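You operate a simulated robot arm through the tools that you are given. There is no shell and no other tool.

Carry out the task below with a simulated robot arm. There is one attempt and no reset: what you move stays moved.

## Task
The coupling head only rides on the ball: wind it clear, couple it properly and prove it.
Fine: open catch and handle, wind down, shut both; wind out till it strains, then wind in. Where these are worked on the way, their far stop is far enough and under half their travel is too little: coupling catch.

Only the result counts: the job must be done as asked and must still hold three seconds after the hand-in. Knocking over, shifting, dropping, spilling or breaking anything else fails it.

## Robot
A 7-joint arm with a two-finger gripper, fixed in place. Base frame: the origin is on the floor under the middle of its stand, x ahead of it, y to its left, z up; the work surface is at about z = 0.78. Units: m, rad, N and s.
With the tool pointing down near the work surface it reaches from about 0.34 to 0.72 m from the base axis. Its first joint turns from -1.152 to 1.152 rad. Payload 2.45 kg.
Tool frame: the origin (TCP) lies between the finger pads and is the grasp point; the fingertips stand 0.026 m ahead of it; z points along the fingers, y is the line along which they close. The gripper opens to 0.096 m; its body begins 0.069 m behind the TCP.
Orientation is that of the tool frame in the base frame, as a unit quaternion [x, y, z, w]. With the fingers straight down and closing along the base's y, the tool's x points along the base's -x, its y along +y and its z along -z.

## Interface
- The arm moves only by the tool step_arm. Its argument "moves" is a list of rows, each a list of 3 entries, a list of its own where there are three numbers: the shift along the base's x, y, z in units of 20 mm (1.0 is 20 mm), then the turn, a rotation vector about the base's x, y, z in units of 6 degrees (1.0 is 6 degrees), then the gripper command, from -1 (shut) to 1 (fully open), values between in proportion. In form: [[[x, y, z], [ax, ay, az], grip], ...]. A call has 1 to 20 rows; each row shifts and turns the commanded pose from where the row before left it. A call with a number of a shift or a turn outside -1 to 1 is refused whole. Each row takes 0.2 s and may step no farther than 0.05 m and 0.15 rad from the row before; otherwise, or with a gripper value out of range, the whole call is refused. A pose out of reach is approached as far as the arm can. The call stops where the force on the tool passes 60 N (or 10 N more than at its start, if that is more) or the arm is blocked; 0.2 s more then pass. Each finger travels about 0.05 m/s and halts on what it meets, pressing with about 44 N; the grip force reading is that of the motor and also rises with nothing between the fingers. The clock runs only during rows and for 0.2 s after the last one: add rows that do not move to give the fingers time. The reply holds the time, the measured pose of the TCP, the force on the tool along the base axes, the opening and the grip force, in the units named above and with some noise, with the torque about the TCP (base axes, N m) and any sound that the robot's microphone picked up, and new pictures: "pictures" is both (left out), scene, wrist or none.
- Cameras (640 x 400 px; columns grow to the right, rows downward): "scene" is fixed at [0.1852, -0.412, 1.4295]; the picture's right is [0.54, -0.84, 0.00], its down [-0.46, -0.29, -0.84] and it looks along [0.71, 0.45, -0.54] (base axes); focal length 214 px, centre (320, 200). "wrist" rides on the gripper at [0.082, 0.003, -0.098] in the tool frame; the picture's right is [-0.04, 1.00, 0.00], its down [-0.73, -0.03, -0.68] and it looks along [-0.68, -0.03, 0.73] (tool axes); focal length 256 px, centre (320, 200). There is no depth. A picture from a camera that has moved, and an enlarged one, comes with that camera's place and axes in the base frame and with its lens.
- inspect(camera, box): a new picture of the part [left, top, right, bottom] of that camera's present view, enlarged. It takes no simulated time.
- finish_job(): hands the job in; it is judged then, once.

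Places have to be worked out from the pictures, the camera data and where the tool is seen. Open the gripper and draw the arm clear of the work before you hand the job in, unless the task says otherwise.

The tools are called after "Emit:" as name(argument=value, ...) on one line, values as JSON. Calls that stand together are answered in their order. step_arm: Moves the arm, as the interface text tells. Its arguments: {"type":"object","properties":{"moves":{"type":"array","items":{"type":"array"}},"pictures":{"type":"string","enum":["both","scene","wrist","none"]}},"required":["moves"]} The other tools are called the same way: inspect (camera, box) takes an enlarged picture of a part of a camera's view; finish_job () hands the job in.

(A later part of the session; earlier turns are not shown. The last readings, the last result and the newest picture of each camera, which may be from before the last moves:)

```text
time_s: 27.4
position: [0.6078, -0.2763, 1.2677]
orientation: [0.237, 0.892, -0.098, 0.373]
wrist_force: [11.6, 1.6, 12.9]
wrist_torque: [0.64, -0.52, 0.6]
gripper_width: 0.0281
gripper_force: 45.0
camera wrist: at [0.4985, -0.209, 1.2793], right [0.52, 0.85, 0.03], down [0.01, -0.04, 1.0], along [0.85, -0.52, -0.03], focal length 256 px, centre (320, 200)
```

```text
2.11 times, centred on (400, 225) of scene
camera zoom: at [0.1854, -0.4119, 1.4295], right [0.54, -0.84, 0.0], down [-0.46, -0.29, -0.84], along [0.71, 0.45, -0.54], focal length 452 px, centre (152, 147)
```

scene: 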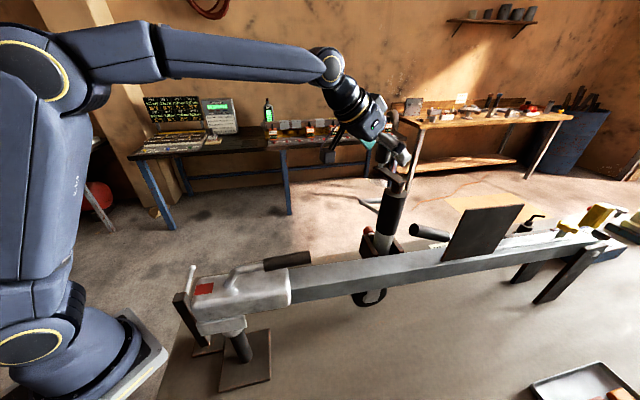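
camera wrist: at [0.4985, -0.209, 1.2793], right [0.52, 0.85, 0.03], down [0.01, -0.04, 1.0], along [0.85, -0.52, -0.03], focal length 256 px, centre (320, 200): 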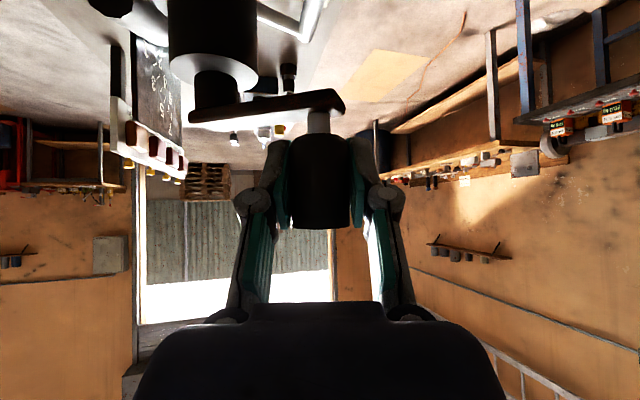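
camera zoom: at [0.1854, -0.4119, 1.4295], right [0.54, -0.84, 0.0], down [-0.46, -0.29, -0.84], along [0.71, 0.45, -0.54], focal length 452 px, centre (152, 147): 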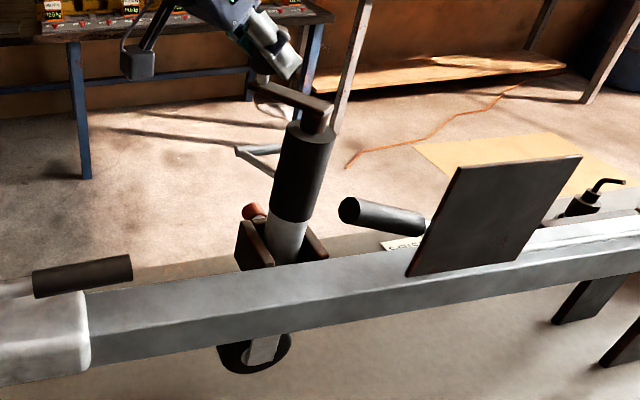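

Nothing is visible yet, so I'll continue counter-clockwise on the fitted circle.

Emit:
step_arm(moves=[[[-0.557, -0.01, 0], [0, 0, 0], -1], [[-0.547, -0.107, 0], [0, 0, 0], -1], [[-0.521, -0.2, 0], [0, 0, 0], -1], [[-0.478, -0.288, 0], [0, 0, 0], -1], [[-0.421, -0.366, 0], [0, 0, 0], -1]], pictures="wrist")

```text
time_s: 28.6
position: [0.5554, -0.2964, 1.2644]
orientation: [0.238, 0.893, -0.1, 0.368]
wrist_force: [3.4, 12.6, -1.9]
wrist_torque: [0.62, -0.5, 0.5]
gripper_width: 0.0278
gripper_force: 45.1
camera wrist: at [0.4463, -0.2292, 1.2776], right [0.52, 0.85, 0.02], down [0.02, -0.04, 1.0], along [0.85, -0.52, -0.04], focal length 256 px, centre (320, 200)
```

wrist: 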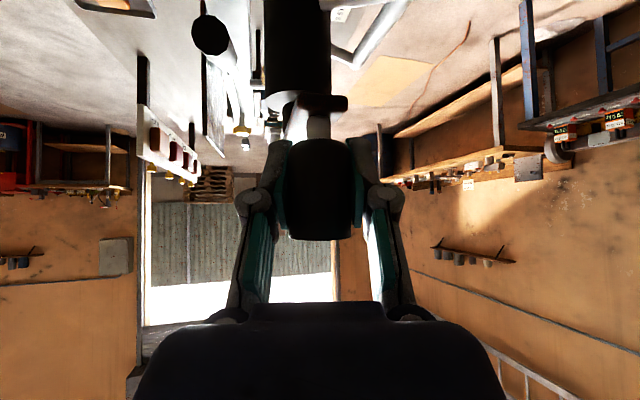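

The crank is back at about 136°, near where it started, and the knob is still between the pads. I'll check the seating closely before going further.

Emit:
inspect(camera="wrist", box=[200, 60, 440, 260])

```text
2.00 times, centred on (320, 160) of wrist
camera zoom: at [0.4463, -0.2292, 1.2776], right [0.52, 0.85, 0.02], down [0.02, -0.04, 1.0], along [0.85, -0.52, -0.04], focal length 512 px, centre (320, 280)
```

zoom: 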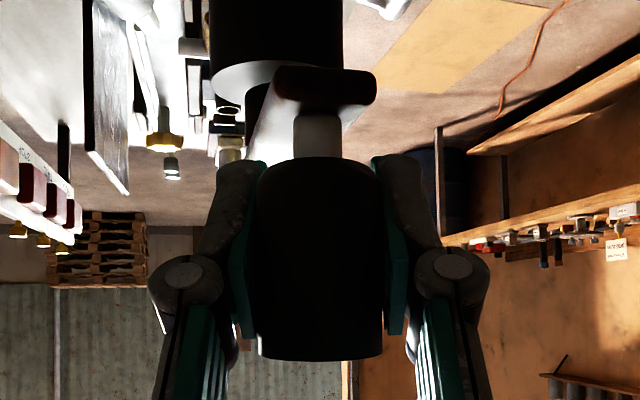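

The knob is seated exactly as in the first grasp. I'll continue counter-clockwise through the near side.

Emit:
step_arm(moves=[[[-0.351, -0.434, 0], [0, 0, 0], -1], [[-0.271, -0.488, 0], [0, 0, 0], -1], [[-0.182, -0.528, 0], [0, 0, 0], -1], [[-0.088, -0.551, 0], [0, 0, 0], -1], [[0.01, -0.558, 0], [0, 0, 0], -1]], pictures="wrist")

```text
time_s: 29.8
position: [0.5373, -0.3504, 1.2662]
orientation: [0.238, 0.893, -0.101, 0.368]
wrist_force: [7.7, 5.7, -12.1]
wrist_torque: [-0.27, -0.28, 0.15]
gripper_width: 0.028
gripper_force: 44.3
camera wrist: at [0.4297, -0.2825, 1.2787], right [0.52, 0.85, 0.02], down [0.02, -0.04, 1.0], along [0.85, -0.52, -0.04], focal length 256 px, centre (320, 200)
```

wrist: 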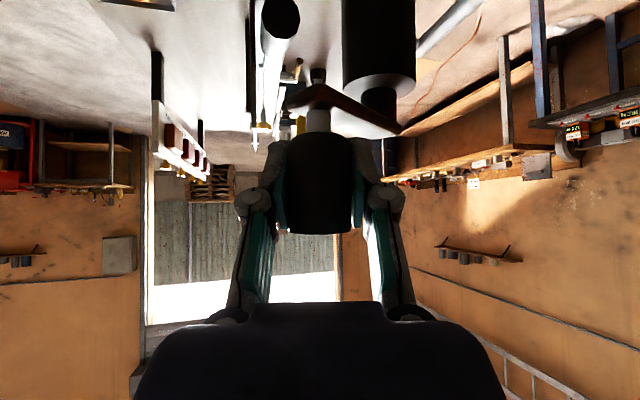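

It's tracking well, now at about 188°, with small forces. I'll continue round.

Emit:
step_arm(moves=[[[0.157, -0.54, 0], [0, 0, 0], -1], [[0.2, -0.521, 0], [0, 0, 0], -1], [[0.288, -0.478, 0], [0, 0, 0], -1], [[0.366, -0.421, 0], [0, 0, 0], -1], [[0.434, -0.351, 0], [0, 0, 0], -1]], pictures="wrist")

```text
time_s: 31.0
position: [0.5678, -0.3945, 1.2658]
orientation: [0.238, 0.893, -0.099, 0.369]
wrist_force: [1.1, 17.7, -10.4]
wrist_torque: [0.21, -0.44, 0.41]
gripper_width: 0.0275
gripper_force: 44.9
camera wrist: at [0.4584, -0.3271, 1.2795], right [0.52, 0.85, 0.03], down [0.02, -0.04, 1.0], along [0.85, -0.52, -0.04], focal length 256 px, centre (320, 200)
```

wrist: 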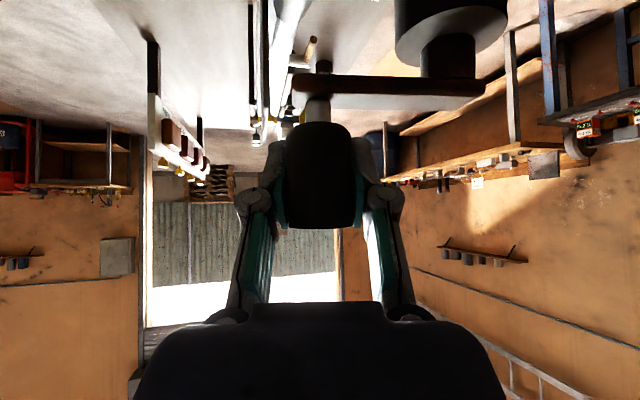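

It's now at about 238°, with a small inward radial force, so I'll shift the circle centre slightly to (0.6025, -0.339), R=0.0635. Then I'll continue through the far side.

Emit:
step_arm(moves=[[[0.525, -0.15, 0], [0, 0, 0], -1], [[0.523, -0.18, 0], [0, 0, 0], -1], [[0.547, -0.087, 0], [0, 0, 0], -1], [[0.553, 0.01, 0], [0, 0, 0], -1]], pictures="wrist")

```text
time_s: 32.0
position: [0.6047, -0.4099, 1.266]
orientation: [0.241, 0.892, -0.106, 0.367]
wrist_force: [-12.3, -27.8, -16.2]
wrist_torque: [0.18, -0.13, 0.96]
gripper_width: 0.0276
gripper_force: 44.8
camera wrist: at [0.498, -0.3419, 1.2781], right [0.53, 0.85, 0.02], down [0.03, -0.04, 1.0], along [0.85, -0.53, -0.04], focal length 256 px, centre (320, 200)
```

wrist: 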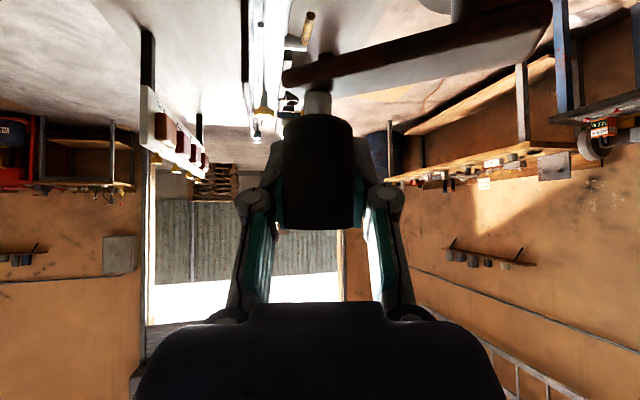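

The knob lags at about 254° while the pads slid forward. Friction can't drive it along the finger direction, but behind the distal pads there's a recess that held the knob earlier at 11 mm tip width. I'll use that as a cage: open slightly, slide forward so the knob sits behind the pads, then part-close the tips without squeezing.

Emit:
step_arm(moves=[[[0, 0, 0], [0, 0, 0], -0.1], [[0, 0, 0], [0, 0, 0], -0.1], [[0.11, -0.3, -0.1], [-0.208, -0.361, 0], -0.1], [[0.11, -0.2, -0.15], [-0.208, -0.361, 0], -0.1], [[0.11, -0.1, -0.15], [0, 0, 0], -0.1], [[0, 0, 0], [0, 0, 0], -0.667], [[0, 0, 0], [0, 0, 0], -0.667], [[0, 0, 0], [0, 0, 0], -0.667]], pictures="both")

```text
time_s: 33.8
position: [0.6155, -0.4163, 1.2574]
orientation: [0.233, 0.876, -0.111, 0.408]
wrist_force: [-0.8, -6.5, -3.3]
wrist_torque: [-0.08, -0.09, 0.07]
gripper_width: 0.027
gripper_force: 4.4
camera wrist: at [0.5064, -0.3481, 1.2584], right [0.52, 0.85, 0.03], down [-0.05, 0.0, 1.0], along [0.85, -0.52, 0.05], focal length 256 px, centre (320, 200)
```

scene: 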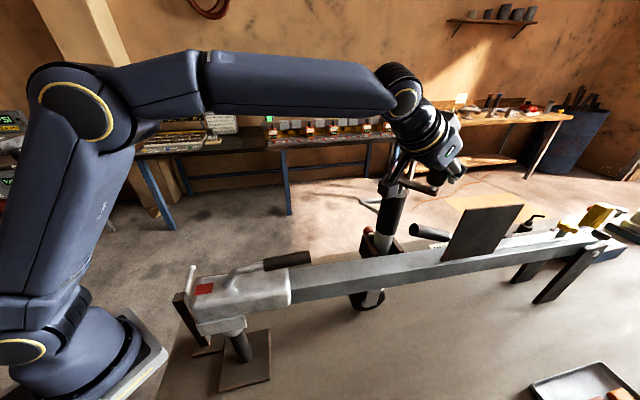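
wrist: 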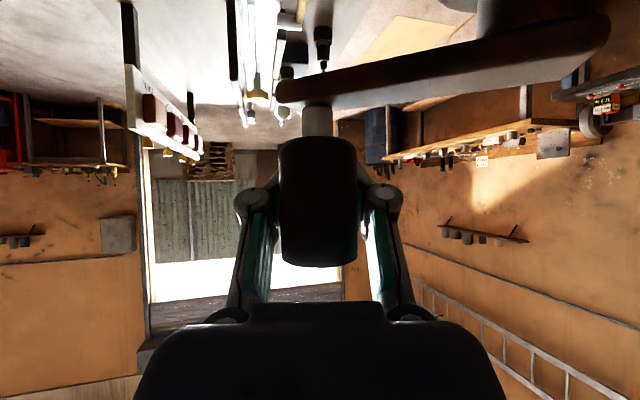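

The fingers stopped at 27 mm, so the pads are still beside the knob. I'll look closely at where the knob sits relative to the pads and palm.

Emit:
inspect(camera="wrist", box=[200, 90, 440, 320])

Emit:
inspect(camera="scene", box=[350, 60, 490, 230])

```text
1.74 times, centred on (320, 205) of wrist
camera zoom: at [0.5064, -0.3481, 1.2584], right [0.52, 0.85, 0.03], down [-0.05, 0.0, 1.0], along [0.85, -0.52, 0.05], focal length 445 px, centre (320, 191)
```

zoom: 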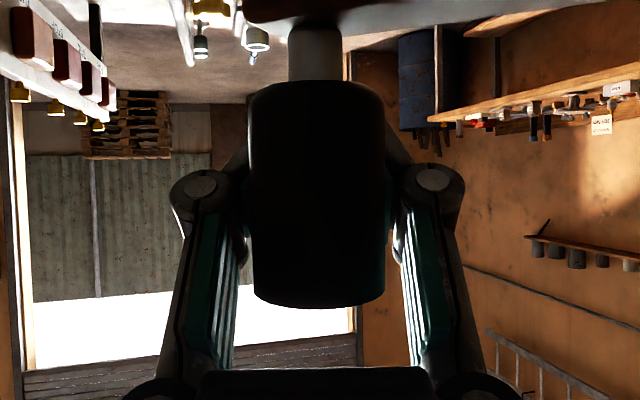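

```text
2.35 times, centred on (420, 145) of scene
camera zoom: at [0.1852, -0.4123, 1.4294], right [0.54, -0.84, 0.0], down [-0.46, -0.29, -0.84], along [0.71, 0.45, -0.54], focal length 505 px, centre (85, 329)
```

zoom: 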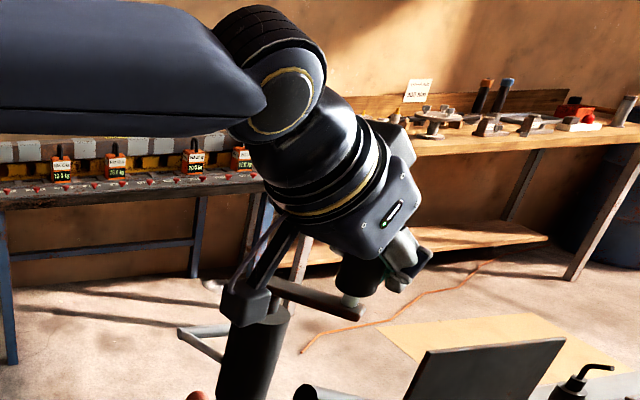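

The pads end about 28 mm (horizontally) behind the TCP, so I need about 9 mm more forward for the knob to sit fully behind them. I'll open a little, advance and close the tips again.

Emit:
step_arm(moves=[[[0, 0, 0], [0, 0, 0], -0.1], [[0.2, -0.115, 0], [0, 0, 0], -0.1], [[0.2, -0.115, 0], [0, 0, 0], -0.1], [[0, 0, 0], [0, 0, 0], -0.75], [[0, 0, 0], [0, 0, 0], -0.75], [[0, 0, 0], [0, 0, 0], -0.75]], pictures="wrist")

```text
time_s: 35.2
position: [0.6222, -0.4195, 1.258]
orientation: [0.234, 0.875, -0.111, 0.409]
wrist_force: [-0.7, -3.9, -0.9]
wrist_torque: [0.08, 0.02, 0.12]
gripper_width: 0.0139
gripper_force: 1.3
camera wrist: at [0.5141, -0.3523, 1.2593], right [0.52, 0.85, 0.03], down [-0.06, 0.0, 1.0], along [0.85, -0.52, 0.05], focal length 256 px, centre (320, 200)
```

wrist: 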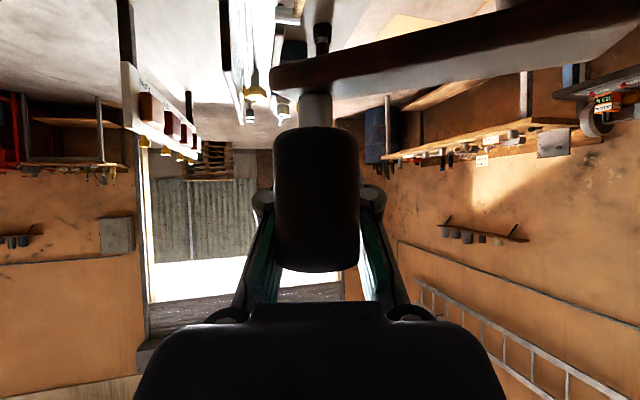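

The knob is now caged, with the tips at 14 mm and no squeeze. I'll continue counter-clockwise with the cage through the far side.

Emit:
step_arm(moves=[[[0.55, -0.068, 0], [0, 0, 0], -0.75], [[0.553, 0.029, 0], [0, 0, 0], -0.75], [[0.539, 0.125, 0], [0, 0, 0], -0.75], [[0.51, 0.217, 0], [0, 0, 0], -0.75]], pictures="wrist")

```text
time_s: 36.2
position: [0.6671, -0.4135, 1.2582]
orientation: [0.233, 0.876, -0.109, 0.408]
wrist_force: [1.2, -1.0, -0.2]
wrist_torque: [0.06, -0.02, 0.07]
gripper_width: 0.0131
gripper_force: 0.6
camera wrist: at [0.5589, -0.3456, 1.259], right [0.52, 0.85, 0.03], down [-0.06, 0.0, 1.0], along [0.85, -0.52, 0.05], focal length 256 px, centre (320, 200)
```

wrist: 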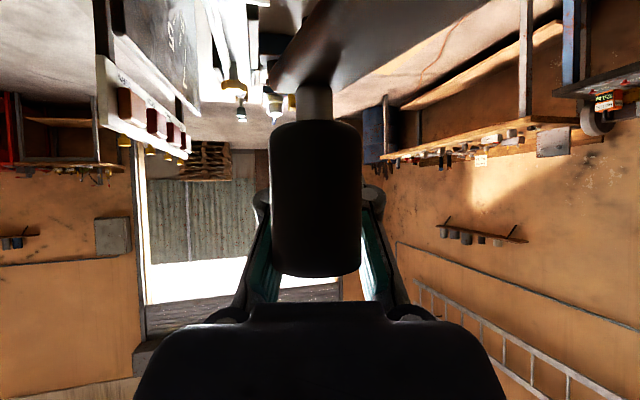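

Excellent: the crank follows at about 297° with almost no force. I'll continue through the far side, watching reach.

Emit:
step_arm(moves=[[[0.464, 0.302, 0], [0, 0, 0], -0.75], [[0.405, 0.378, 0], [0, 0, 0], -0.75], [[0.333, 0.442, 0], [0, 0, 0], -0.75], [[0.252, 0.493, 0], [0, 0, 0], -0.75], [[0.162, 0.53, 0], [0, 0, 0], -0.75], [[0.068, 0.55, 0], [0, 0, 0], -0.75]], pictures="both")

```text
time_s: 37.6
position: [0.7022, -0.359, 1.2574]
orientation: [0.234, 0.875, -0.111, 0.409]
wrist_force: [-0.5, -0.6, -0.2]
wrist_torque: [-0.01, 0.01, 0.03]
gripper_width: 0.0123
gripper_force: 0.3
camera wrist: at [0.5927, -0.2922, 1.2588], right [0.52, 0.85, 0.03], down [-0.06, 0.0, 1.0], along [0.85, -0.52, 0.05], focal length 256 px, centre (320, 200)
```

scene: 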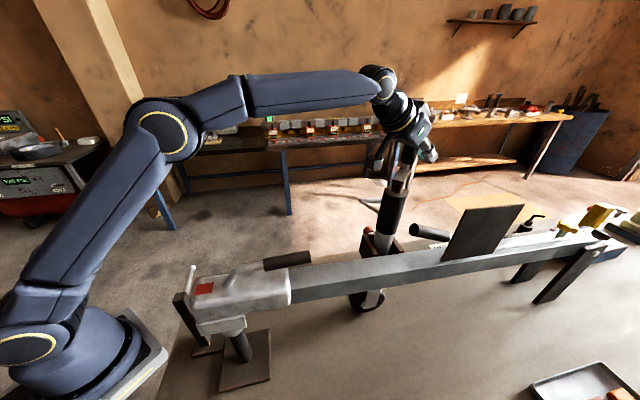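
wrist: 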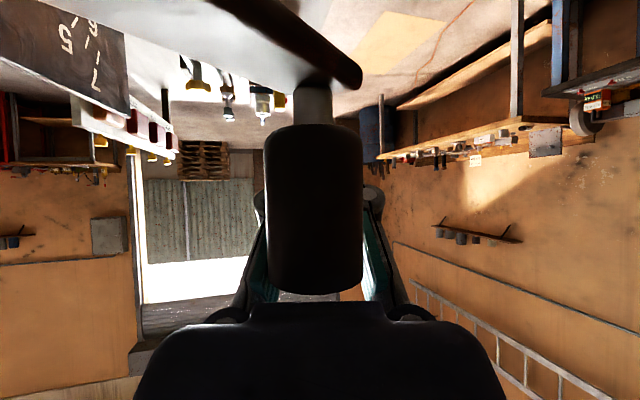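

Still effortless. The jockey's lower tube seems to show more below the bar, so I'll carry on round to complete the turn.

Emit:
step_arm(moves=[[[-0.029, 0.553, 0], [0, 0, 0], -0.75], [[-0.125, 0.539, 0], [0, 0, 0], -0.75], [[-0.217, 0.51, 0], [0, 0, 0], -0.75], [[-0.302, 0.464, 0], [0, 0, 0], -0.75], [[-0.378, 0.405, 0], [0, 0, 0], -0.75], [[-0.442, 0.333, 0], [0, 0, 0], -0.75]], pictures="both")

Emit:
inspect(camera="scene", box=[320, 130, 480, 320])

Emit:
inspect(camera="scene", box=[160, 230, 320, 400])

```text
time_s: 39.0
position: [0.6699, -0.3069, 1.2605]
orientation: [0.236, 0.874, -0.113, 0.409]
wrist_force: [-8.5, -21.2, 13.3]
wrist_torque: [0.91, 0.48, 1.11]
gripper_width: 0.0179
gripper_force: 3.4
camera wrist: at [0.5612, -0.2393, 1.2614], right [0.52, 0.85, 0.03], down [-0.06, 0.01, 1.0], along [0.85, -0.53, 0.05], focal length 256 px, centre (320, 200)
```

scene: 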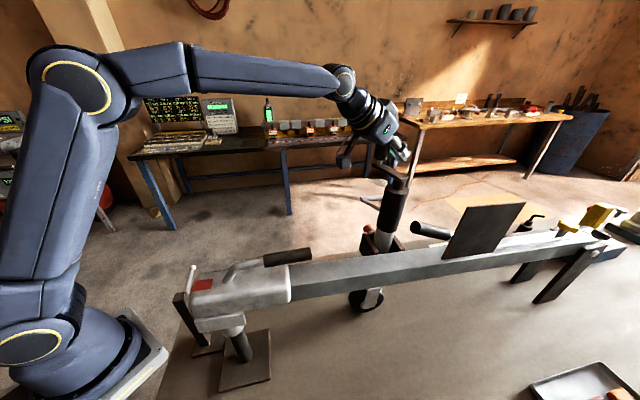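
wrist: 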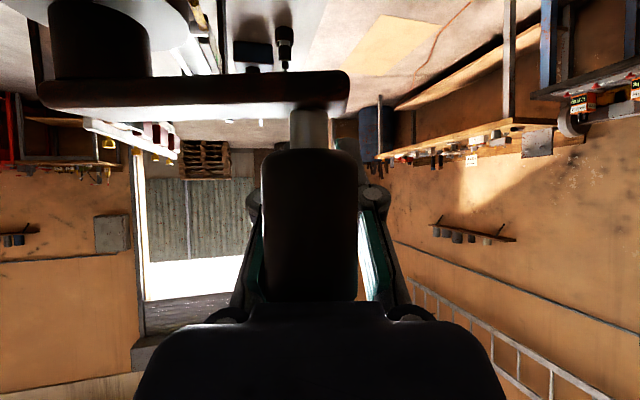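

```text
2.11 times, centred on (400, 225) of scene
camera zoom: at [0.1846, -0.4128, 1.4293], right [0.54, -0.84, 0.0], down [-0.45, -0.29, -0.84], along [0.71, 0.45, -0.54], focal length 452 px, centre (152, 147)
```

zoom: 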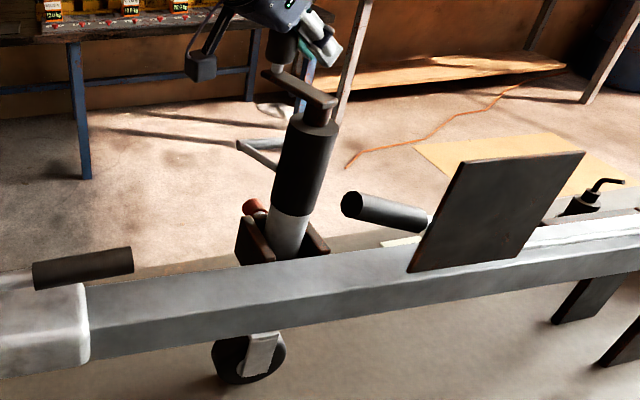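

```text
2.35 times, centred on (240, 315) of scene
camera zoom: at [0.1846, -0.4128, 1.4293], right [0.54, -0.84, 0.0], down [-0.45, -0.29, -0.84], along [0.71, 0.45, -0.54], focal length 505 px, centre (508, -71)
```

zoom: 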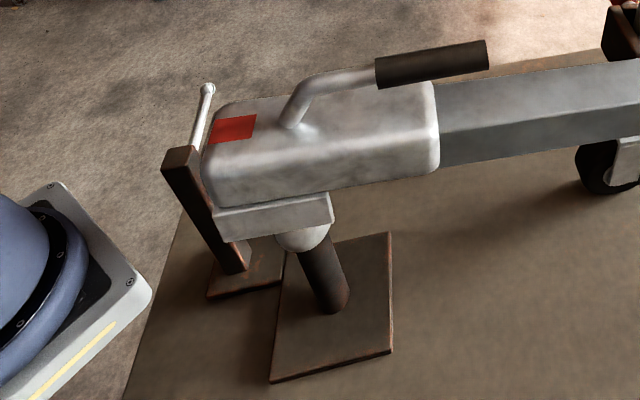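

This confirms it: counter-clockwise winds the wheel out, and the head has risen with more of the ball showing. I'll continue counter-clockwise, trimming 3 mm inward and raising z a little to follow the rising knob.

Emit:
step_arm(moves=[[[-0.55, 0.15, 0.15], [0, 0, 0], -0.75], [[-0.55, 0.11, 0.1], [0, 0, 0], -0.75], [[-0.55, 0.068, 0.05], [0, 0, 0], -0.75], [[-0.553, -0.029, 0.05], [0, 0, 0], -0.75], [[-0.539, -0.125, 0.05], [0, 0, 0], -0.75], [[-0.51, -0.217, 0], [0, 0, 0], -0.75]], pictures="wrist")

```text
time_s: 40.4
position: [0.606, -0.3038, 1.2671]
orientation: [0.233, 0.876, -0.11, 0.408]
wrist_force: [0.4, 2.2, 0.1]
wrist_torque: [-0.06, 0.03, -0.09]
gripper_width: 0.0132
gripper_force: 0.9
camera wrist: at [0.4968, -0.2362, 1.2673], right [0.52, 0.85, 0.03], down [-0.06, 0.0, 1.0], along [0.85, -0.52, 0.05], focal length 256 px, centre (320, 200)
```

wrist: 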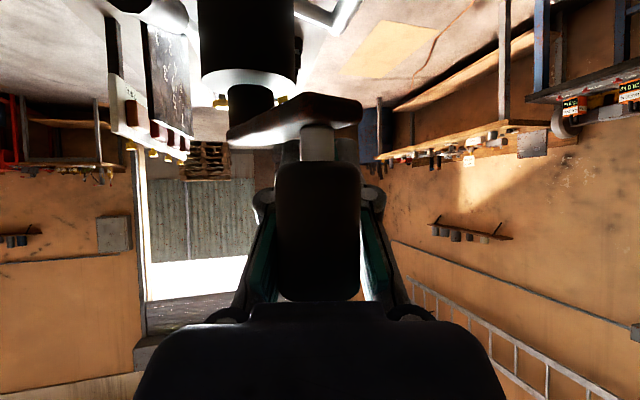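

It's smooth. The knob has risen about 13 mm in total, so I'll raise the tool to match as I go. First I'll check the head clearance from the scene camera.

Emit:
inspect(camera="scene", box=[160, 230, 320, 400])

Emit:
inspect(camera="scene", box=[320, 130, 480, 320])

```text
2.35 times, centred on (240, 315) of scene
camera zoom: at [0.1852, -0.4119, 1.4295], right [0.54, -0.84, 0.0], down [-0.46, -0.29, -0.84], along [0.71, 0.45, -0.54], focal length 505 px, centre (508, -71)
```

zoom: 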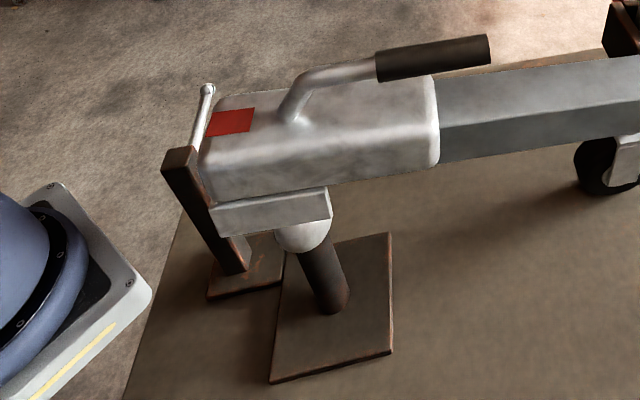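

```text
2.11 times, centred on (400, 225) of scene
camera zoom: at [0.1852, -0.4119, 1.4295], right [0.54, -0.84, 0.0], down [-0.46, -0.29, -0.84], along [0.71, 0.45, -0.54], focal length 452 px, centre (152, 147)
```

zoom: 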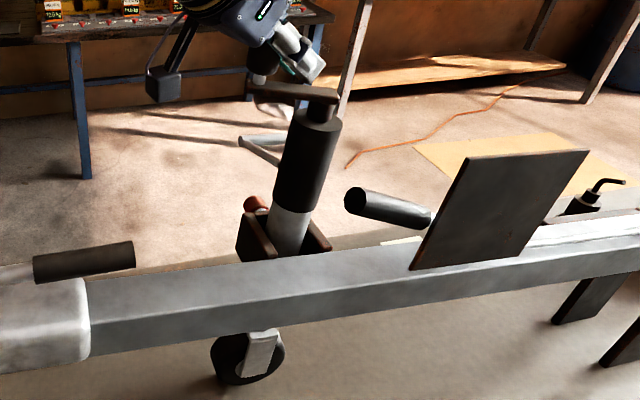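

The lead is large, about 6 mm of bar rise per 60°. I'll wind roughly another 100° counter-clockwise, raising the tool with it.

Emit:
step_arm(moves=[[[-0.464, -0.302, 0.15], [0, 0, 0], -0.75], [[-0.405, -0.378, 0.15], [0, 0, 0], -0.75], [[-0.333, -0.442, 0.12], [0, 0, 0], -0.75], [[-0.252, -0.493, 0.1], [0, 0, 0], -0.75], [[-0.162, -0.53, 0.07], [0, 0, 0], -0.75], [[-0.068, -0.55, 0.05], [0, 0, 0], -0.75], [[0.029, -0.553, 0.05], [0, 0, 0], -0.75], [[0.125, -0.539, 0.05], [0, 0, 0], -0.75]], pictures="wrist")

Emit:
inspect(camera="scene", box=[160, 230, 320, 400])

```text
time_s: 42.2
position: [0.5746, -0.3812, 1.2821]
orientation: [0.233, 0.875, -0.11, 0.409]
wrist_force: [1.3, 0.9, 0.2]
wrist_torque: [-0.01, 0.02, -0.08]
gripper_width: 0.0126
gripper_force: 0.6
camera wrist: at [0.4665, -0.3134, 1.2831], right [0.52, 0.85, 0.03], down [-0.06, 0.0, 1.0], along [0.85, -0.52, 0.05], focal length 256 px, centre (320, 200)
```

wrist: 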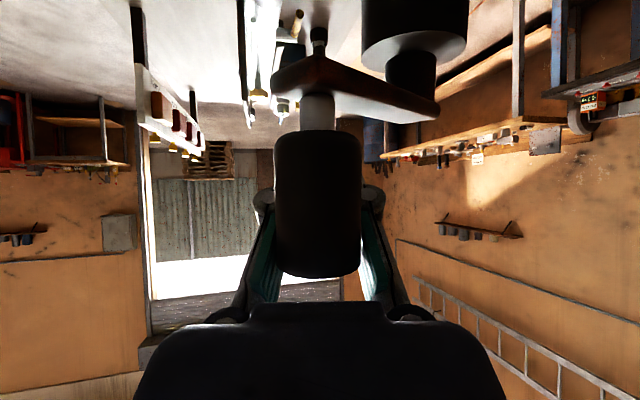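

```text
2.35 times, centred on (240, 315) of scene
camera zoom: at [0.1852, -0.412, 1.4295], right [0.54, -0.84, 0.0], down [-0.46, -0.29, -0.84], along [0.71, 0.45, -0.54], focal length 505 px, centre (508, -71)
```

zoom: 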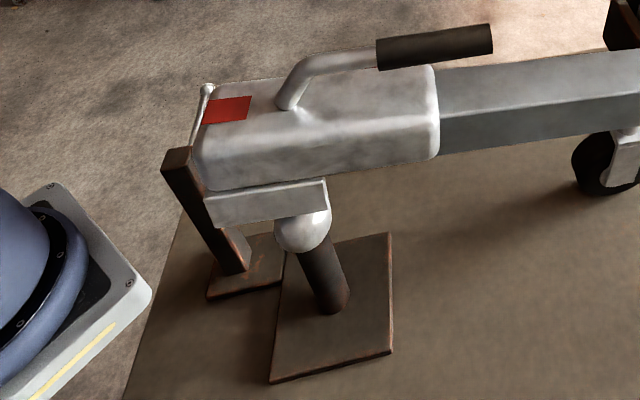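

The ball is nearly fully visible now. I'll wind about 100° more to get the head properly clear.

Emit:
step_arm(moves=[[[0.217, -0.51, 0.05], [0, 0, 0], -0.75], [[0.302, -0.464, 0.05], [0, 0, 0], -0.75], [[0.378, -0.405, 0.05], [0, 0, 0], -0.75], [[0.442, -0.333, 0.05], [0, 0, 0], -0.75], [[0.493, -0.252, 0.05], [0, 0, 0], -0.75], [[0.53, -0.162, 0.05], [0, 0, 0], -0.75], [[0.55, -0.068, 0.05], [0, 0, 0], -0.75], [[0.553, 0.029, 0.05], [0, 0, 0], -0.75], [[0.539, 0.125, 0.05], [0, 0, 0], -0.75]], pictures="wrist")

Emit:
inspect(camera="scene", box=[160, 230, 320, 400])

```text
time_s: 44.2
position: [0.6556, -0.421, 1.2919]
orientation: [0.234, 0.875, -0.111, 0.409]
wrist_force: [0.6, 0.7, -0.4]
wrist_torque: [-0.03, 0.03, 0.02]
gripper_width: 0.0123
gripper_force: 0.0
camera wrist: at [0.5466, -0.3525, 1.2922], right [0.52, 0.85, 0.03], down [-0.06, 0.0, 1.0], along [0.85, -0.52, 0.05], focal length 256 px, centre (320, 200)
```

wrist: 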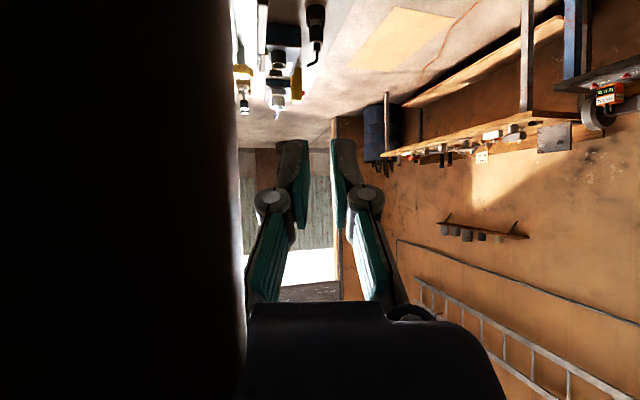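

```text
2.35 times, centred on (240, 315) of scene
camera zoom: at [0.1852, -0.4121, 1.4295], right [0.54, -0.84, 0.0], down [-0.46, -0.29, -0.84], along [0.71, 0.45, -0.54], focal length 505 px, centre (508, -71)
```

zoom: 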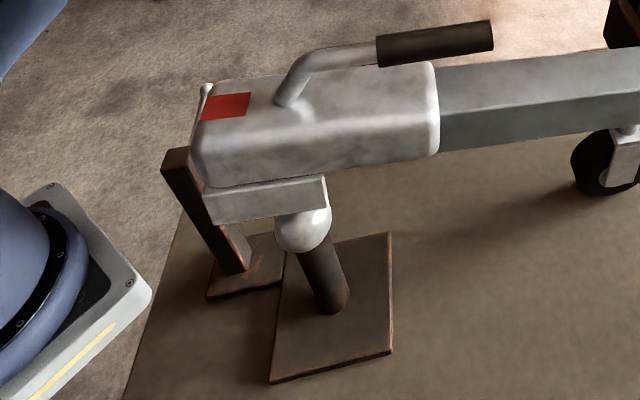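

The knob slipped out of the cage on that push; it's now off to the left, close to the camera. Forces are zero, so I'll rise straight up to clear it and look again.

Emit:
step_arm(moves=[[[0, 0, 0.7], [0, 0, 0], -0.75], [[0, 0, 1], [0, 0, 0], -0.75], [[0, 0, 1], [0, 0, 0], -0.75], [[-0.5, 0.3, 0.8], [0, 0, 0], 0], [[-0.8, 0.46, 0.3], [0, 0, 0], 1], [[-0.8, 0.46, 0], [0, 0, 0], 1], [[-0.8, 0.46, 0], [0, 0, 0], 1], [[-0.8, 0.46, 0], [0, 0, 0], 1]], pictures="both")

Emit:
inspect(camera="scene", box=[350, 120, 430, 220])

```text
time_s: 46.0
position: [0.5779, -0.3753, 1.3547]
orientation: [0.234, 0.875, -0.111, 0.409]
wrist_force: [-0.3, -0.2, 0.1]
wrist_torque: [-0.02, 0.0, 0.0]
gripper_width: 0.0961
gripper_force: 0.2
out of reach, approached as far as the arm can: row 3
camera wrist: at [0.4693, -0.3073, 1.3547], right [0.52, 0.85, 0.03], down [-0.06, 0.0, 1.0], along [0.85, -0.52, 0.05], focal length 256 px, centre (320, 200)
```

scene: 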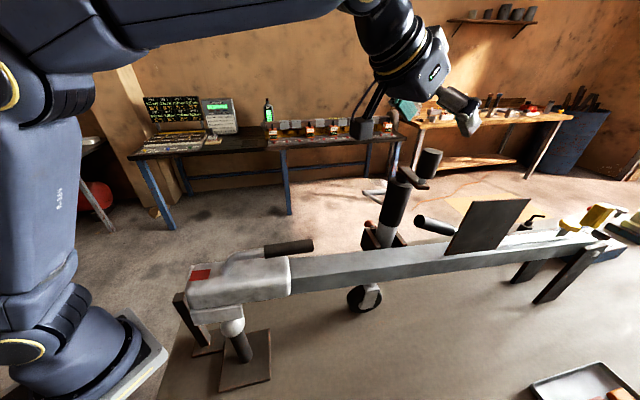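
wrist: 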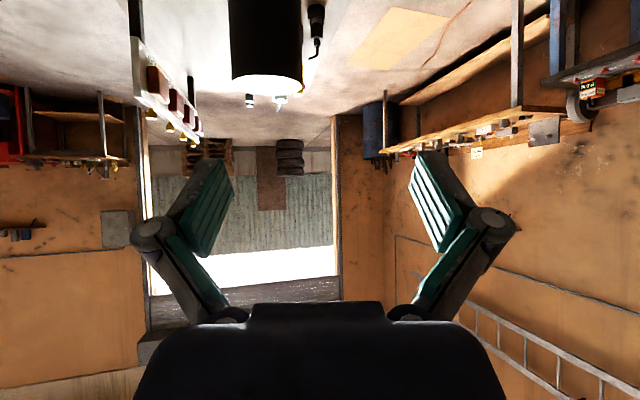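

```text
4.00 times, centred on (390, 170) of scene
camera zoom: at [0.1852, -0.412, 1.4295], right [0.54, -0.84, 0.0], down [-0.46, -0.29, -0.84], along [0.71, 0.45, -0.54], focal length 858 px, centre (40, 320)
```

zoom: 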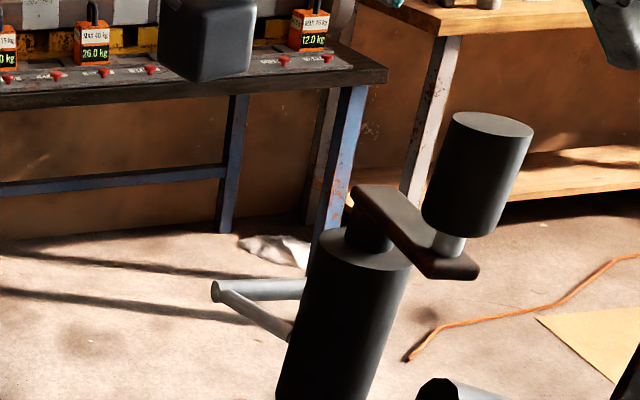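

The knob stopped at about 228° with its top at about 1.309. The head has risen about 27 mm from where it was riding, so it looks clear. Next I'll bring the arm back over the head, untilting and yawing so the camera can see the catch side.

Emit:
step_arm(moves=[[[-0.564, 0.98, 0.1], [0.298, 0.516, 0], 1], [[-0.564, 0.98, 0.1], [0.298, 0.516, 0], 1], [[-0.564, 0.98, 0.1], [0.298, 0.516, 0], 1], [[-0.564, 0.98, 0], [0.298, 0.516, 0], 1], [[-0.564, 0.98, 0], [0.298, 0.516, 0], 1], [[-0.564, 0.98, 0], [0.298, 0.516, 0], 1], [[-0.564, 0.98, 0], [0.298, 0.516, 0], 1], [[-0.564, 0.98, 0], [0.298, 0.516, 0], 1], [[-0.564, 0.98, 0], [0.298, 0.516, 0], 1], [[-0.564, 0.98, 0], [0.298, 0.516, 0], 1], [[-0.564, 0.98, 0], [0.298, 0.516, 0], 1], [[-0.564, 0.98, 0], [0.298, 0.516, 0], 1], [[-0.564, 0.98, 0], [0.298, 0.516, 0], 1], [[-0.564, 0.98, 0], [0.298, 0.516, 0], 1]], pictures="none")

Emit:
step_arm(moves=[[[-0.2, 0.4, -0.7], [0, 0, -1], 1], [[-0.2, 0.4, -0.7], [0, 0, -1], 1], [[-0.2, 0.4, -0.7], [0, 0, -1], 1], [[-0.2, 0.4, -0.7], [0, 0, -1], 1], [[-0.2, 0.4, -0.7], [0, 0, -1], 1], [[-0.2, 0.4, -0.7], [0, 0, -1], 1], [[-0.2, 0.4, -0.7], [0, 0, -1], 1], [[-0.2, 0.4, -0.7], [0, 0, -1], 1], [[-0.2, 0.4, -0.7], [0, 0, -1], 1], [[-0.2, 0.4, -0.7], [0, 0, -1], 1]], pictures="both")

```text
time_s: 49.0
position: [0.4194, -0.1011, 1.3598]
orientation: [0.257, 0.966, 0.0, -0.002]
wrist_force: [0.3, 1.0, 0.3]
wrist_torque: [-0.03, 0.01, 0.02]
gripper_width: 0.0961
gripper_force: 0.0
```

```text
time_s: 51.2
position: [0.3787, -0.02, 1.2199]
orientation: [0.707, 0.707, 0.001, -0.001]
wrist_force: [-0.6, -0.2, 0.7]
wrist_torque: [0.03, 0.05, 0.02]
gripper_width: 0.0962
gripper_force: 0.1
camera wrist: at [0.3824, 0.0625, 1.3175], right [1.0, -0.04, 0.0], down [-0.03, -0.73, 0.68], along [-0.03, -0.68, -0.73], focal length 256 px, centre (320, 200)
```

scene: 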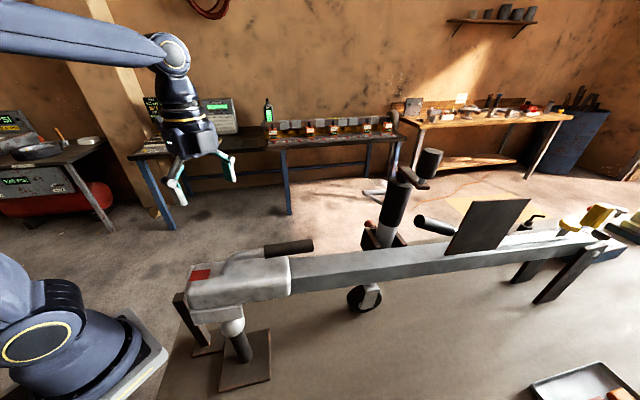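
wrist: 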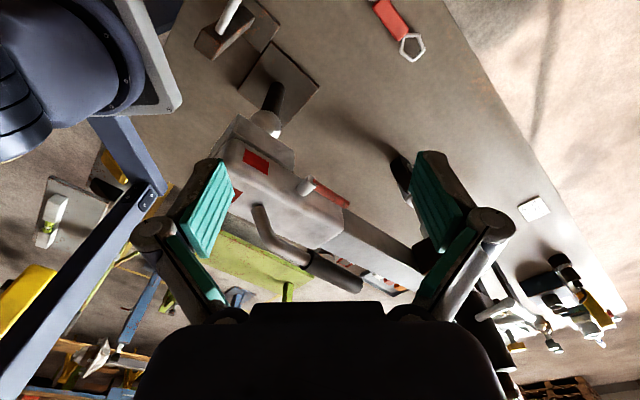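

Now I have a good view of the far side, so I'll zoom in on the catch, the handle and the ball gap.

Emit:
inspect(camera="wrist", box=[210, 80, 390, 220])

Emit:
inspect(camera="wrist", box=[210, 160, 420, 310])

```text
2.86 times, centred on (300, 150) of wrist
camera zoom: at [0.3824, 0.0625, 1.3175], right [1.0, -0.04, 0.0], down [-0.03, -0.73, 0.68], along [-0.03, -0.68, -0.73], focal length 731 px, centre (377, 343)
```

zoom: 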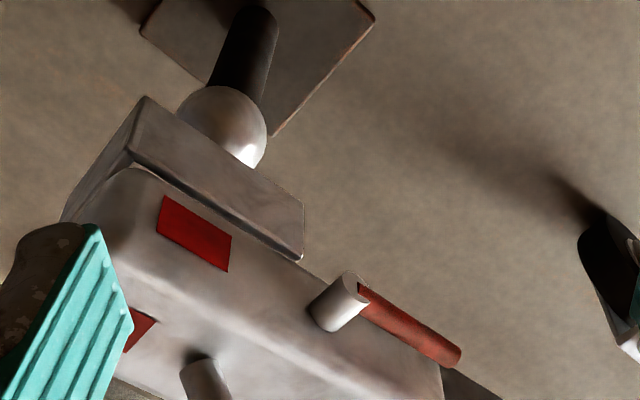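

```text
2.67 times, centred on (315, 235) of wrist
camera zoom: at [0.3824, 0.0625, 1.3175], right [1.0, -0.04, 0.0], down [-0.03, -0.73, 0.68], along [-0.03, -0.68, -0.73], focal length 683 px, centre (333, 107)
```

zoom: 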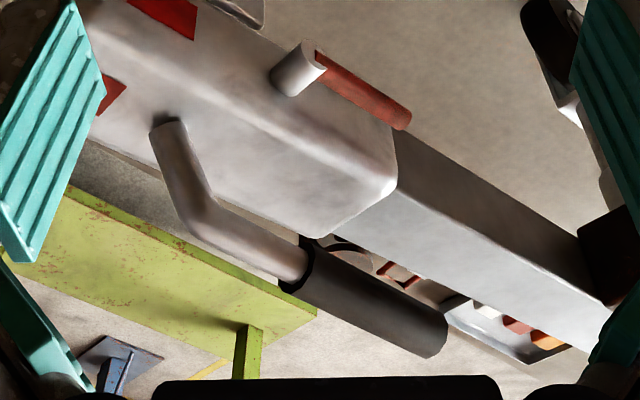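

The head is well clear of the ball. The catch is a red lever, about 6 cm long, on a boss on the far side, lying rearward parallel to the bar near z≈1.08. I'll close the fingers into a peg, yaw to the bar direction and roll 45°, so I can come in from the far side under the lever.

Emit:
step_arm(moves=[[[0.425, -0.25, 0], [0, 0, 0.767], -1], [[0.425, -0.25, 0], [0, 0, 0.767], -1], [[0.425, -0.25, 0], [0, 0, 0.767], -1], [[0.425, -0.25, 0], [0, 0, 0.767], -1], [[0.425, -0.25, 0], [0, 0, 0.767], -1], [[0.425, -0.25, 0], [0, 0, 0.767], -1], [[0.425, -0.25, 0], [0, 0, 0.767], -1], [[0.425, -0.25, 0], [0, 0, 0.767], -1], [[0.425, -0.25, 0], [0, 0, 0.767], -1], [[0.425, -0.25, 0], [0, 0, 0.767], -1], [[0, -0.1, -0.4], [-0.539, 0.521, 0], -1], [[0, -0.1, -0.4], [-0.539, 0.521, 0], -1], [[0, -0.1, -0.4], [-0.539, 0.521, 0], -1], [[0, -0.1, -0.4], [-0.539, 0.521, 0], -1], [[0, -0.1, -0.4], [-0.539, 0.521, 0], -1], [[0, -0.1, -0.4], [-0.539, 0.521, 0], -1], [[0, -0.1, -0.4], [-0.539, 0.521, 0], -1], [[0, -0.1, -0.4], [-0.539, 0.521, 0], -1], [[0, -0.1, -0.4], [-0.539, 0.521, 0], -1], [[0, -0.1, -0.4], [-0.539, 0.521, 0], -1]], pictures="both")

```text
time_s: 55.4
position: [0.4644, -0.0918, 1.1397]
orientation: [0.344, 0.857, -0.355, -0.145]
wrist_force: [-0.1, -0.7, -1.1]
wrist_torque: [0.04, 0.01, 0.0]
gripper_width: 0.0
gripper_force: 29.1
camera wrist: at [0.4569, 0.0182, 1.2074], right [0.52, 0.48, -0.71], down [0.85, -0.18, 0.5], along [0.11, -0.86, -0.5], focal length 256 px, centre (320, 200)
```

scene: 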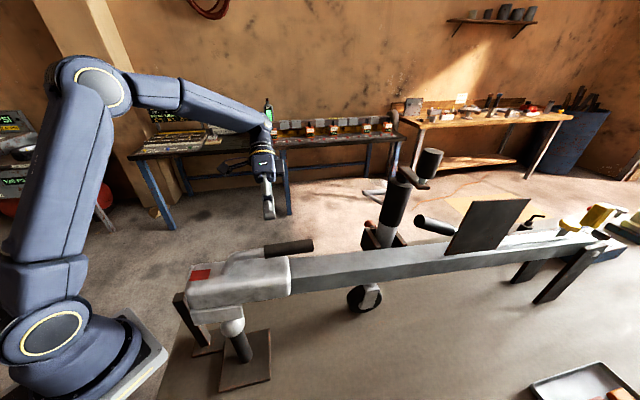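
wrist: 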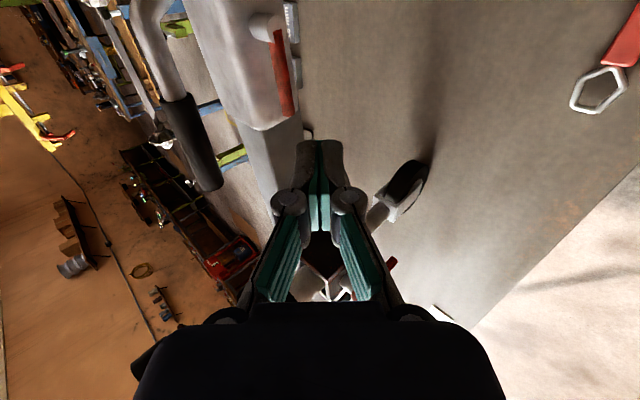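

The view puts the lever from about (0.369, -0.117, 1.092) to (0.408, -0.160, 1.089). I'll move along the tool axis to just beneath its outer end.

Emit:
step_arm(moves=[[[-0.518, -0.421, -0.717], [0, 0, 0], -1], [[-0.518, -0.421, -0.717], [0, 0, 0], -1], [[-0.518, -0.421, -0.717], [0, 0, 0], -1], [[-0.518, -0.421, -0.717], [0, 0, 0], -1], [[-0.518, -0.421, -0.717], [0, 0, 0], -1]], pictures="wrist")

```text
time_s: 56.6
position: [0.4116, -0.1319, 1.0685]
orientation: [0.345, 0.857, -0.354, -0.145]
wrist_force: [-0.4, 0.8, -0.9]
wrist_torque: [-0.04, -0.01, 0.01]
gripper_width: 0.0
gripper_force: 28.3
camera wrist: at [0.4028, -0.0232, 1.1353], right [0.52, 0.48, -0.71], down [0.85, -0.18, 0.5], along [0.11, -0.86, -0.5], focal length 256 px, centre (320, 200)
```

wrist: 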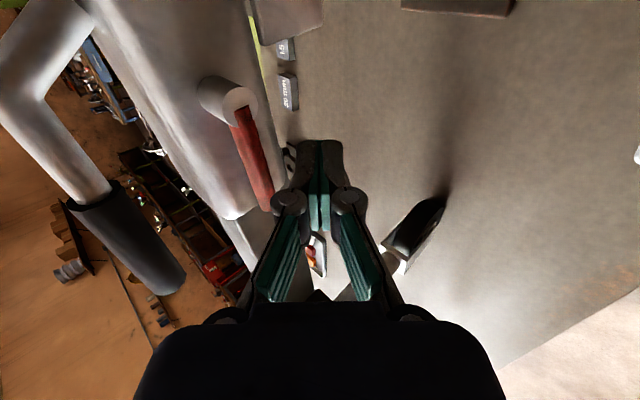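

The closed fingers are just below and outside the lever, as intended. I'll raise slowly to make contact and see whether the catch opens upward.

Emit:
step_arm(moves=[[[0, 0, 0.25], [0, 0, 0], -1], [[0, 0, 0.25], [0, 0, 0], -1], [[0, 0, 0.25], [0, 0, 0], -1], [[0, 0, 0.25], [0, 0, 0], -1]], pictures="wrist")

```text
time_s: 57.6
position: [0.4123, -0.1308, 1.088]
orientation: [0.346, 0.857, -0.354, -0.145]
wrist_force: [0.5, 0.7, -1.7]
wrist_torque: [0.01, -0.04, 0.01]
gripper_width: 0.0
gripper_force: 28.1
camera wrist: at [0.4037, -0.023, 1.1558], right [0.52, 0.48, -0.71], down [0.85, -0.18, 0.5], along [0.11, -0.86, -0.5], focal length 256 px, centre (320, 200)
```

wrist: 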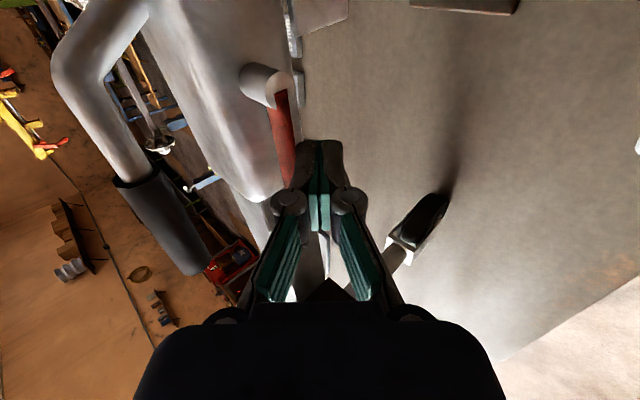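

The finger's side is now right at the lever, with -1.7 N. I'll keep raising slowly.

Emit:
step_arm(moves=[[[0, 0, 0.2], [0, 0, 0], -1], [[0, 0, 0.2], [0, 0, 0], -1], [[-0.05, 0.05, 0.2], [0, 0, 0], -1]], pictures="wrist")

```text
time_s: 58.4
position: [0.4109, -0.133, 1.1004]
orientation: [0.345, 0.857, -0.354, -0.144]
wrist_force: [2.5, 1.4, -3.4]
wrist_torque: [0.05, -0.06, 0.01]
gripper_width: 0.0001
gripper_force: 28.4
camera wrist: at [0.4034, -0.0222, 1.1683], right [0.52, 0.48, -0.71], down [0.85, -0.18, 0.5], along [0.11, -0.86, -0.5], focal length 256 px, centre (320, 200)
```

wrist: 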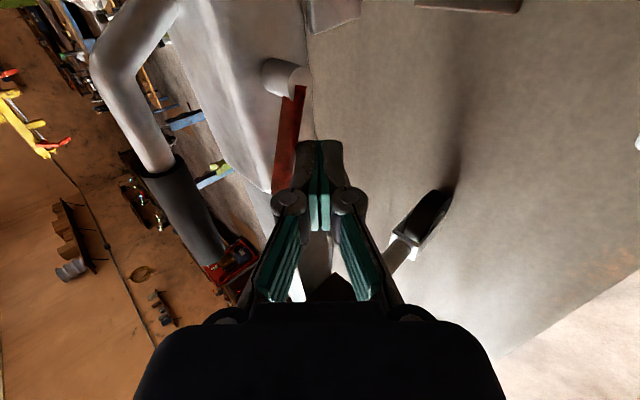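

The catch lever lifts easily, so it opens upward. I'll follow its arc around the boss.

Emit:
step_arm(moves=[[[0, 0, 0.48], [0, 0, 0], -1], [[-0.047, 0.045, 0.45], [0, 0, 0], -1], [[-0.187, 0.181, 0.35], [0, 0, 0], -1]], pictures="wrist")

```text
time_s: 59.2
position: [0.406, -0.1275, 1.1257]
orientation: [0.345, 0.857, -0.355, -0.145]
wrist_force: [0.7, -0.6, -0.3]
wrist_torque: [0.0, -0.01, 0.04]
gripper_width: 0.0
gripper_force: 28.3
camera wrist: at [0.3981, -0.0186, 1.1936], right [0.52, 0.48, -0.71], down [0.85, -0.18, 0.5], along [0.11, -0.86, -0.5], focal length 256 px, centre (320, 200)
```

wrist: 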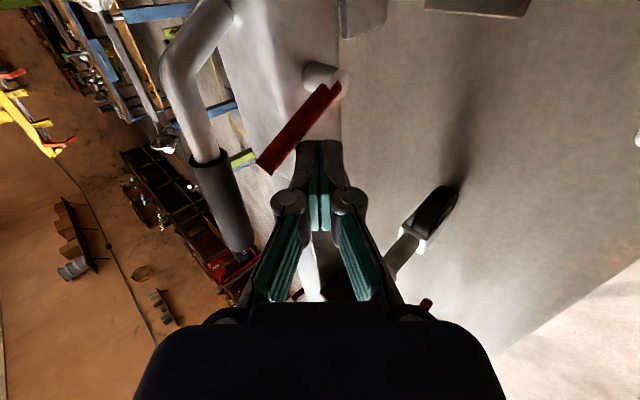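

The lever is now about halfway up, so I'll continue the arc: up and towards the front.

Emit:
step_arm(moves=[[[-0.288, 0.278, 0.33], [0, 0, 0], -1], [[-0.374, 0.361, 0.12], [0, 0, 0], -1], [[-0.374, 0.361, 0.05], [0, 0, 0], -1]], pictures="wrist")

```text
time_s: 60.0
position: [0.3892, -0.1056, 1.1344]
orientation: [0.344, 0.858, -0.354, -0.144]
wrist_force: [24.7, 7.1, 0.9]
wrist_torque: [0.04, -0.24, 0.52]
gripper_width: 0.0001
gripper_force: 28.3
camera wrist: at [0.3798, 0.0022, 1.2031], right [0.52, 0.49, -0.7], down [0.85, -0.18, 0.5], along [0.12, -0.86, -0.5], focal length 256 px, centre (320, 200)
```

wrist: 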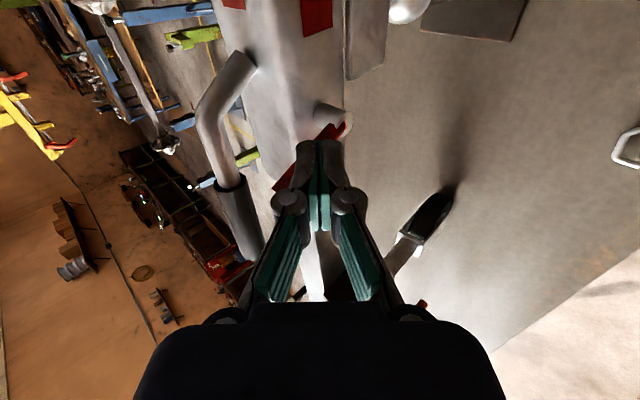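

The force rose to 25 N with the lever at about 50–55°, so that's probably its far stop. I'll back off along the tool axis and look at where the catch rests.

Emit:
step_arm(moves=[[[0.25, -0.15, 0], [0, 0, 0], -1], [[0.5, 0.45, 0.6], [0, 0, 0], -1], [[0.5, 0.5, 0.7], [0, 0, 0], -1], [[0.5, 0.5, 0.7], [0, 0, 0], -1], [[0.5, 0.5, 0.7], [0, 0, 0], -1]], pictures="both")

Emit:
inspect(camera="wrist", box=[200, 0, 400, 160])

Emit:
inspect(camera="scene", box=[170, 220, 330, 330])

```text
time_s: 61.2
position: [0.4326, -0.0697, 1.1901]
orientation: [0.344, 0.857, -0.355, -0.145]
wrist_force: [-0.6, 0.2, 0.8]
wrist_torque: [-0.02, 0.0, 0.01]
gripper_width: 0.0002
gripper_force: 28.6
camera wrist: at [0.4238, 0.039, 1.2577], right [0.52, 0.48, -0.71], down [0.85, -0.18, 0.5], along [0.11, -0.86, -0.5], focal length 256 px, centre (320, 200)
```

scene: 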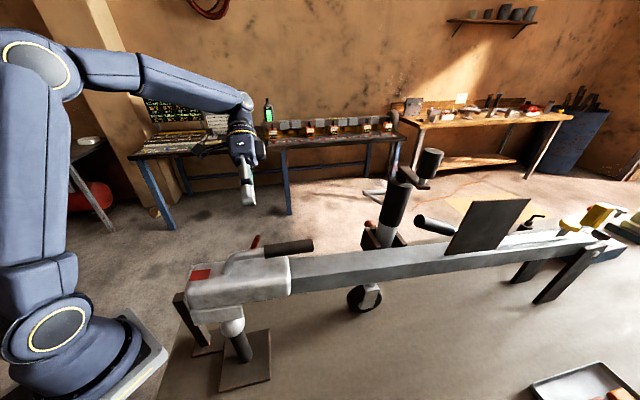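
wrist: 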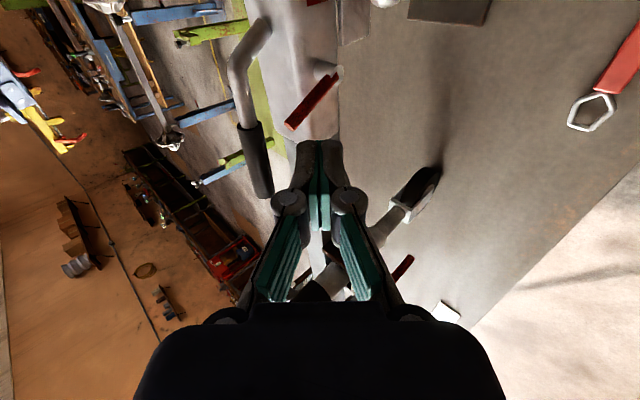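

```text
2.50 times, centred on (300, 80) of wrist
camera zoom: at [0.4238, 0.039, 1.2577], right [0.52, 0.48, -0.71], down [0.85, -0.18, 0.5], along [0.11, -0.86, -0.5], focal length 640 px, centre (370, 500)
```

zoom: 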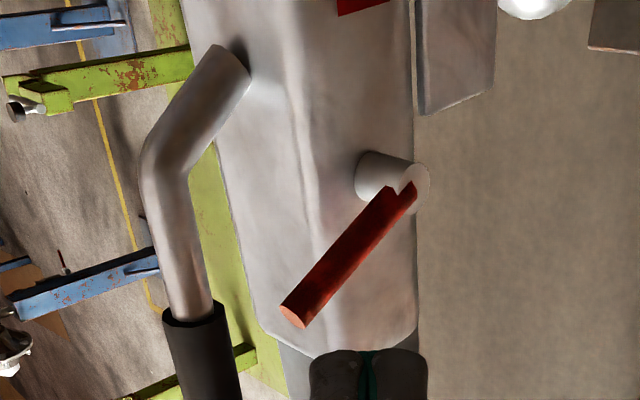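

```text
3.64 times, centred on (250, 275) of scene
camera zoom: at [0.1852, -0.412, 1.4295], right [0.54, -0.84, 0.0], down [-0.46, -0.29, -0.84], along [0.71, 0.45, -0.54], focal length 780 px, centre (574, -73)
```

zoom: 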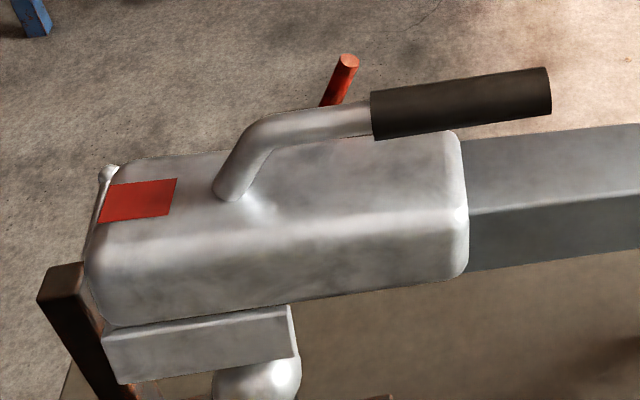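

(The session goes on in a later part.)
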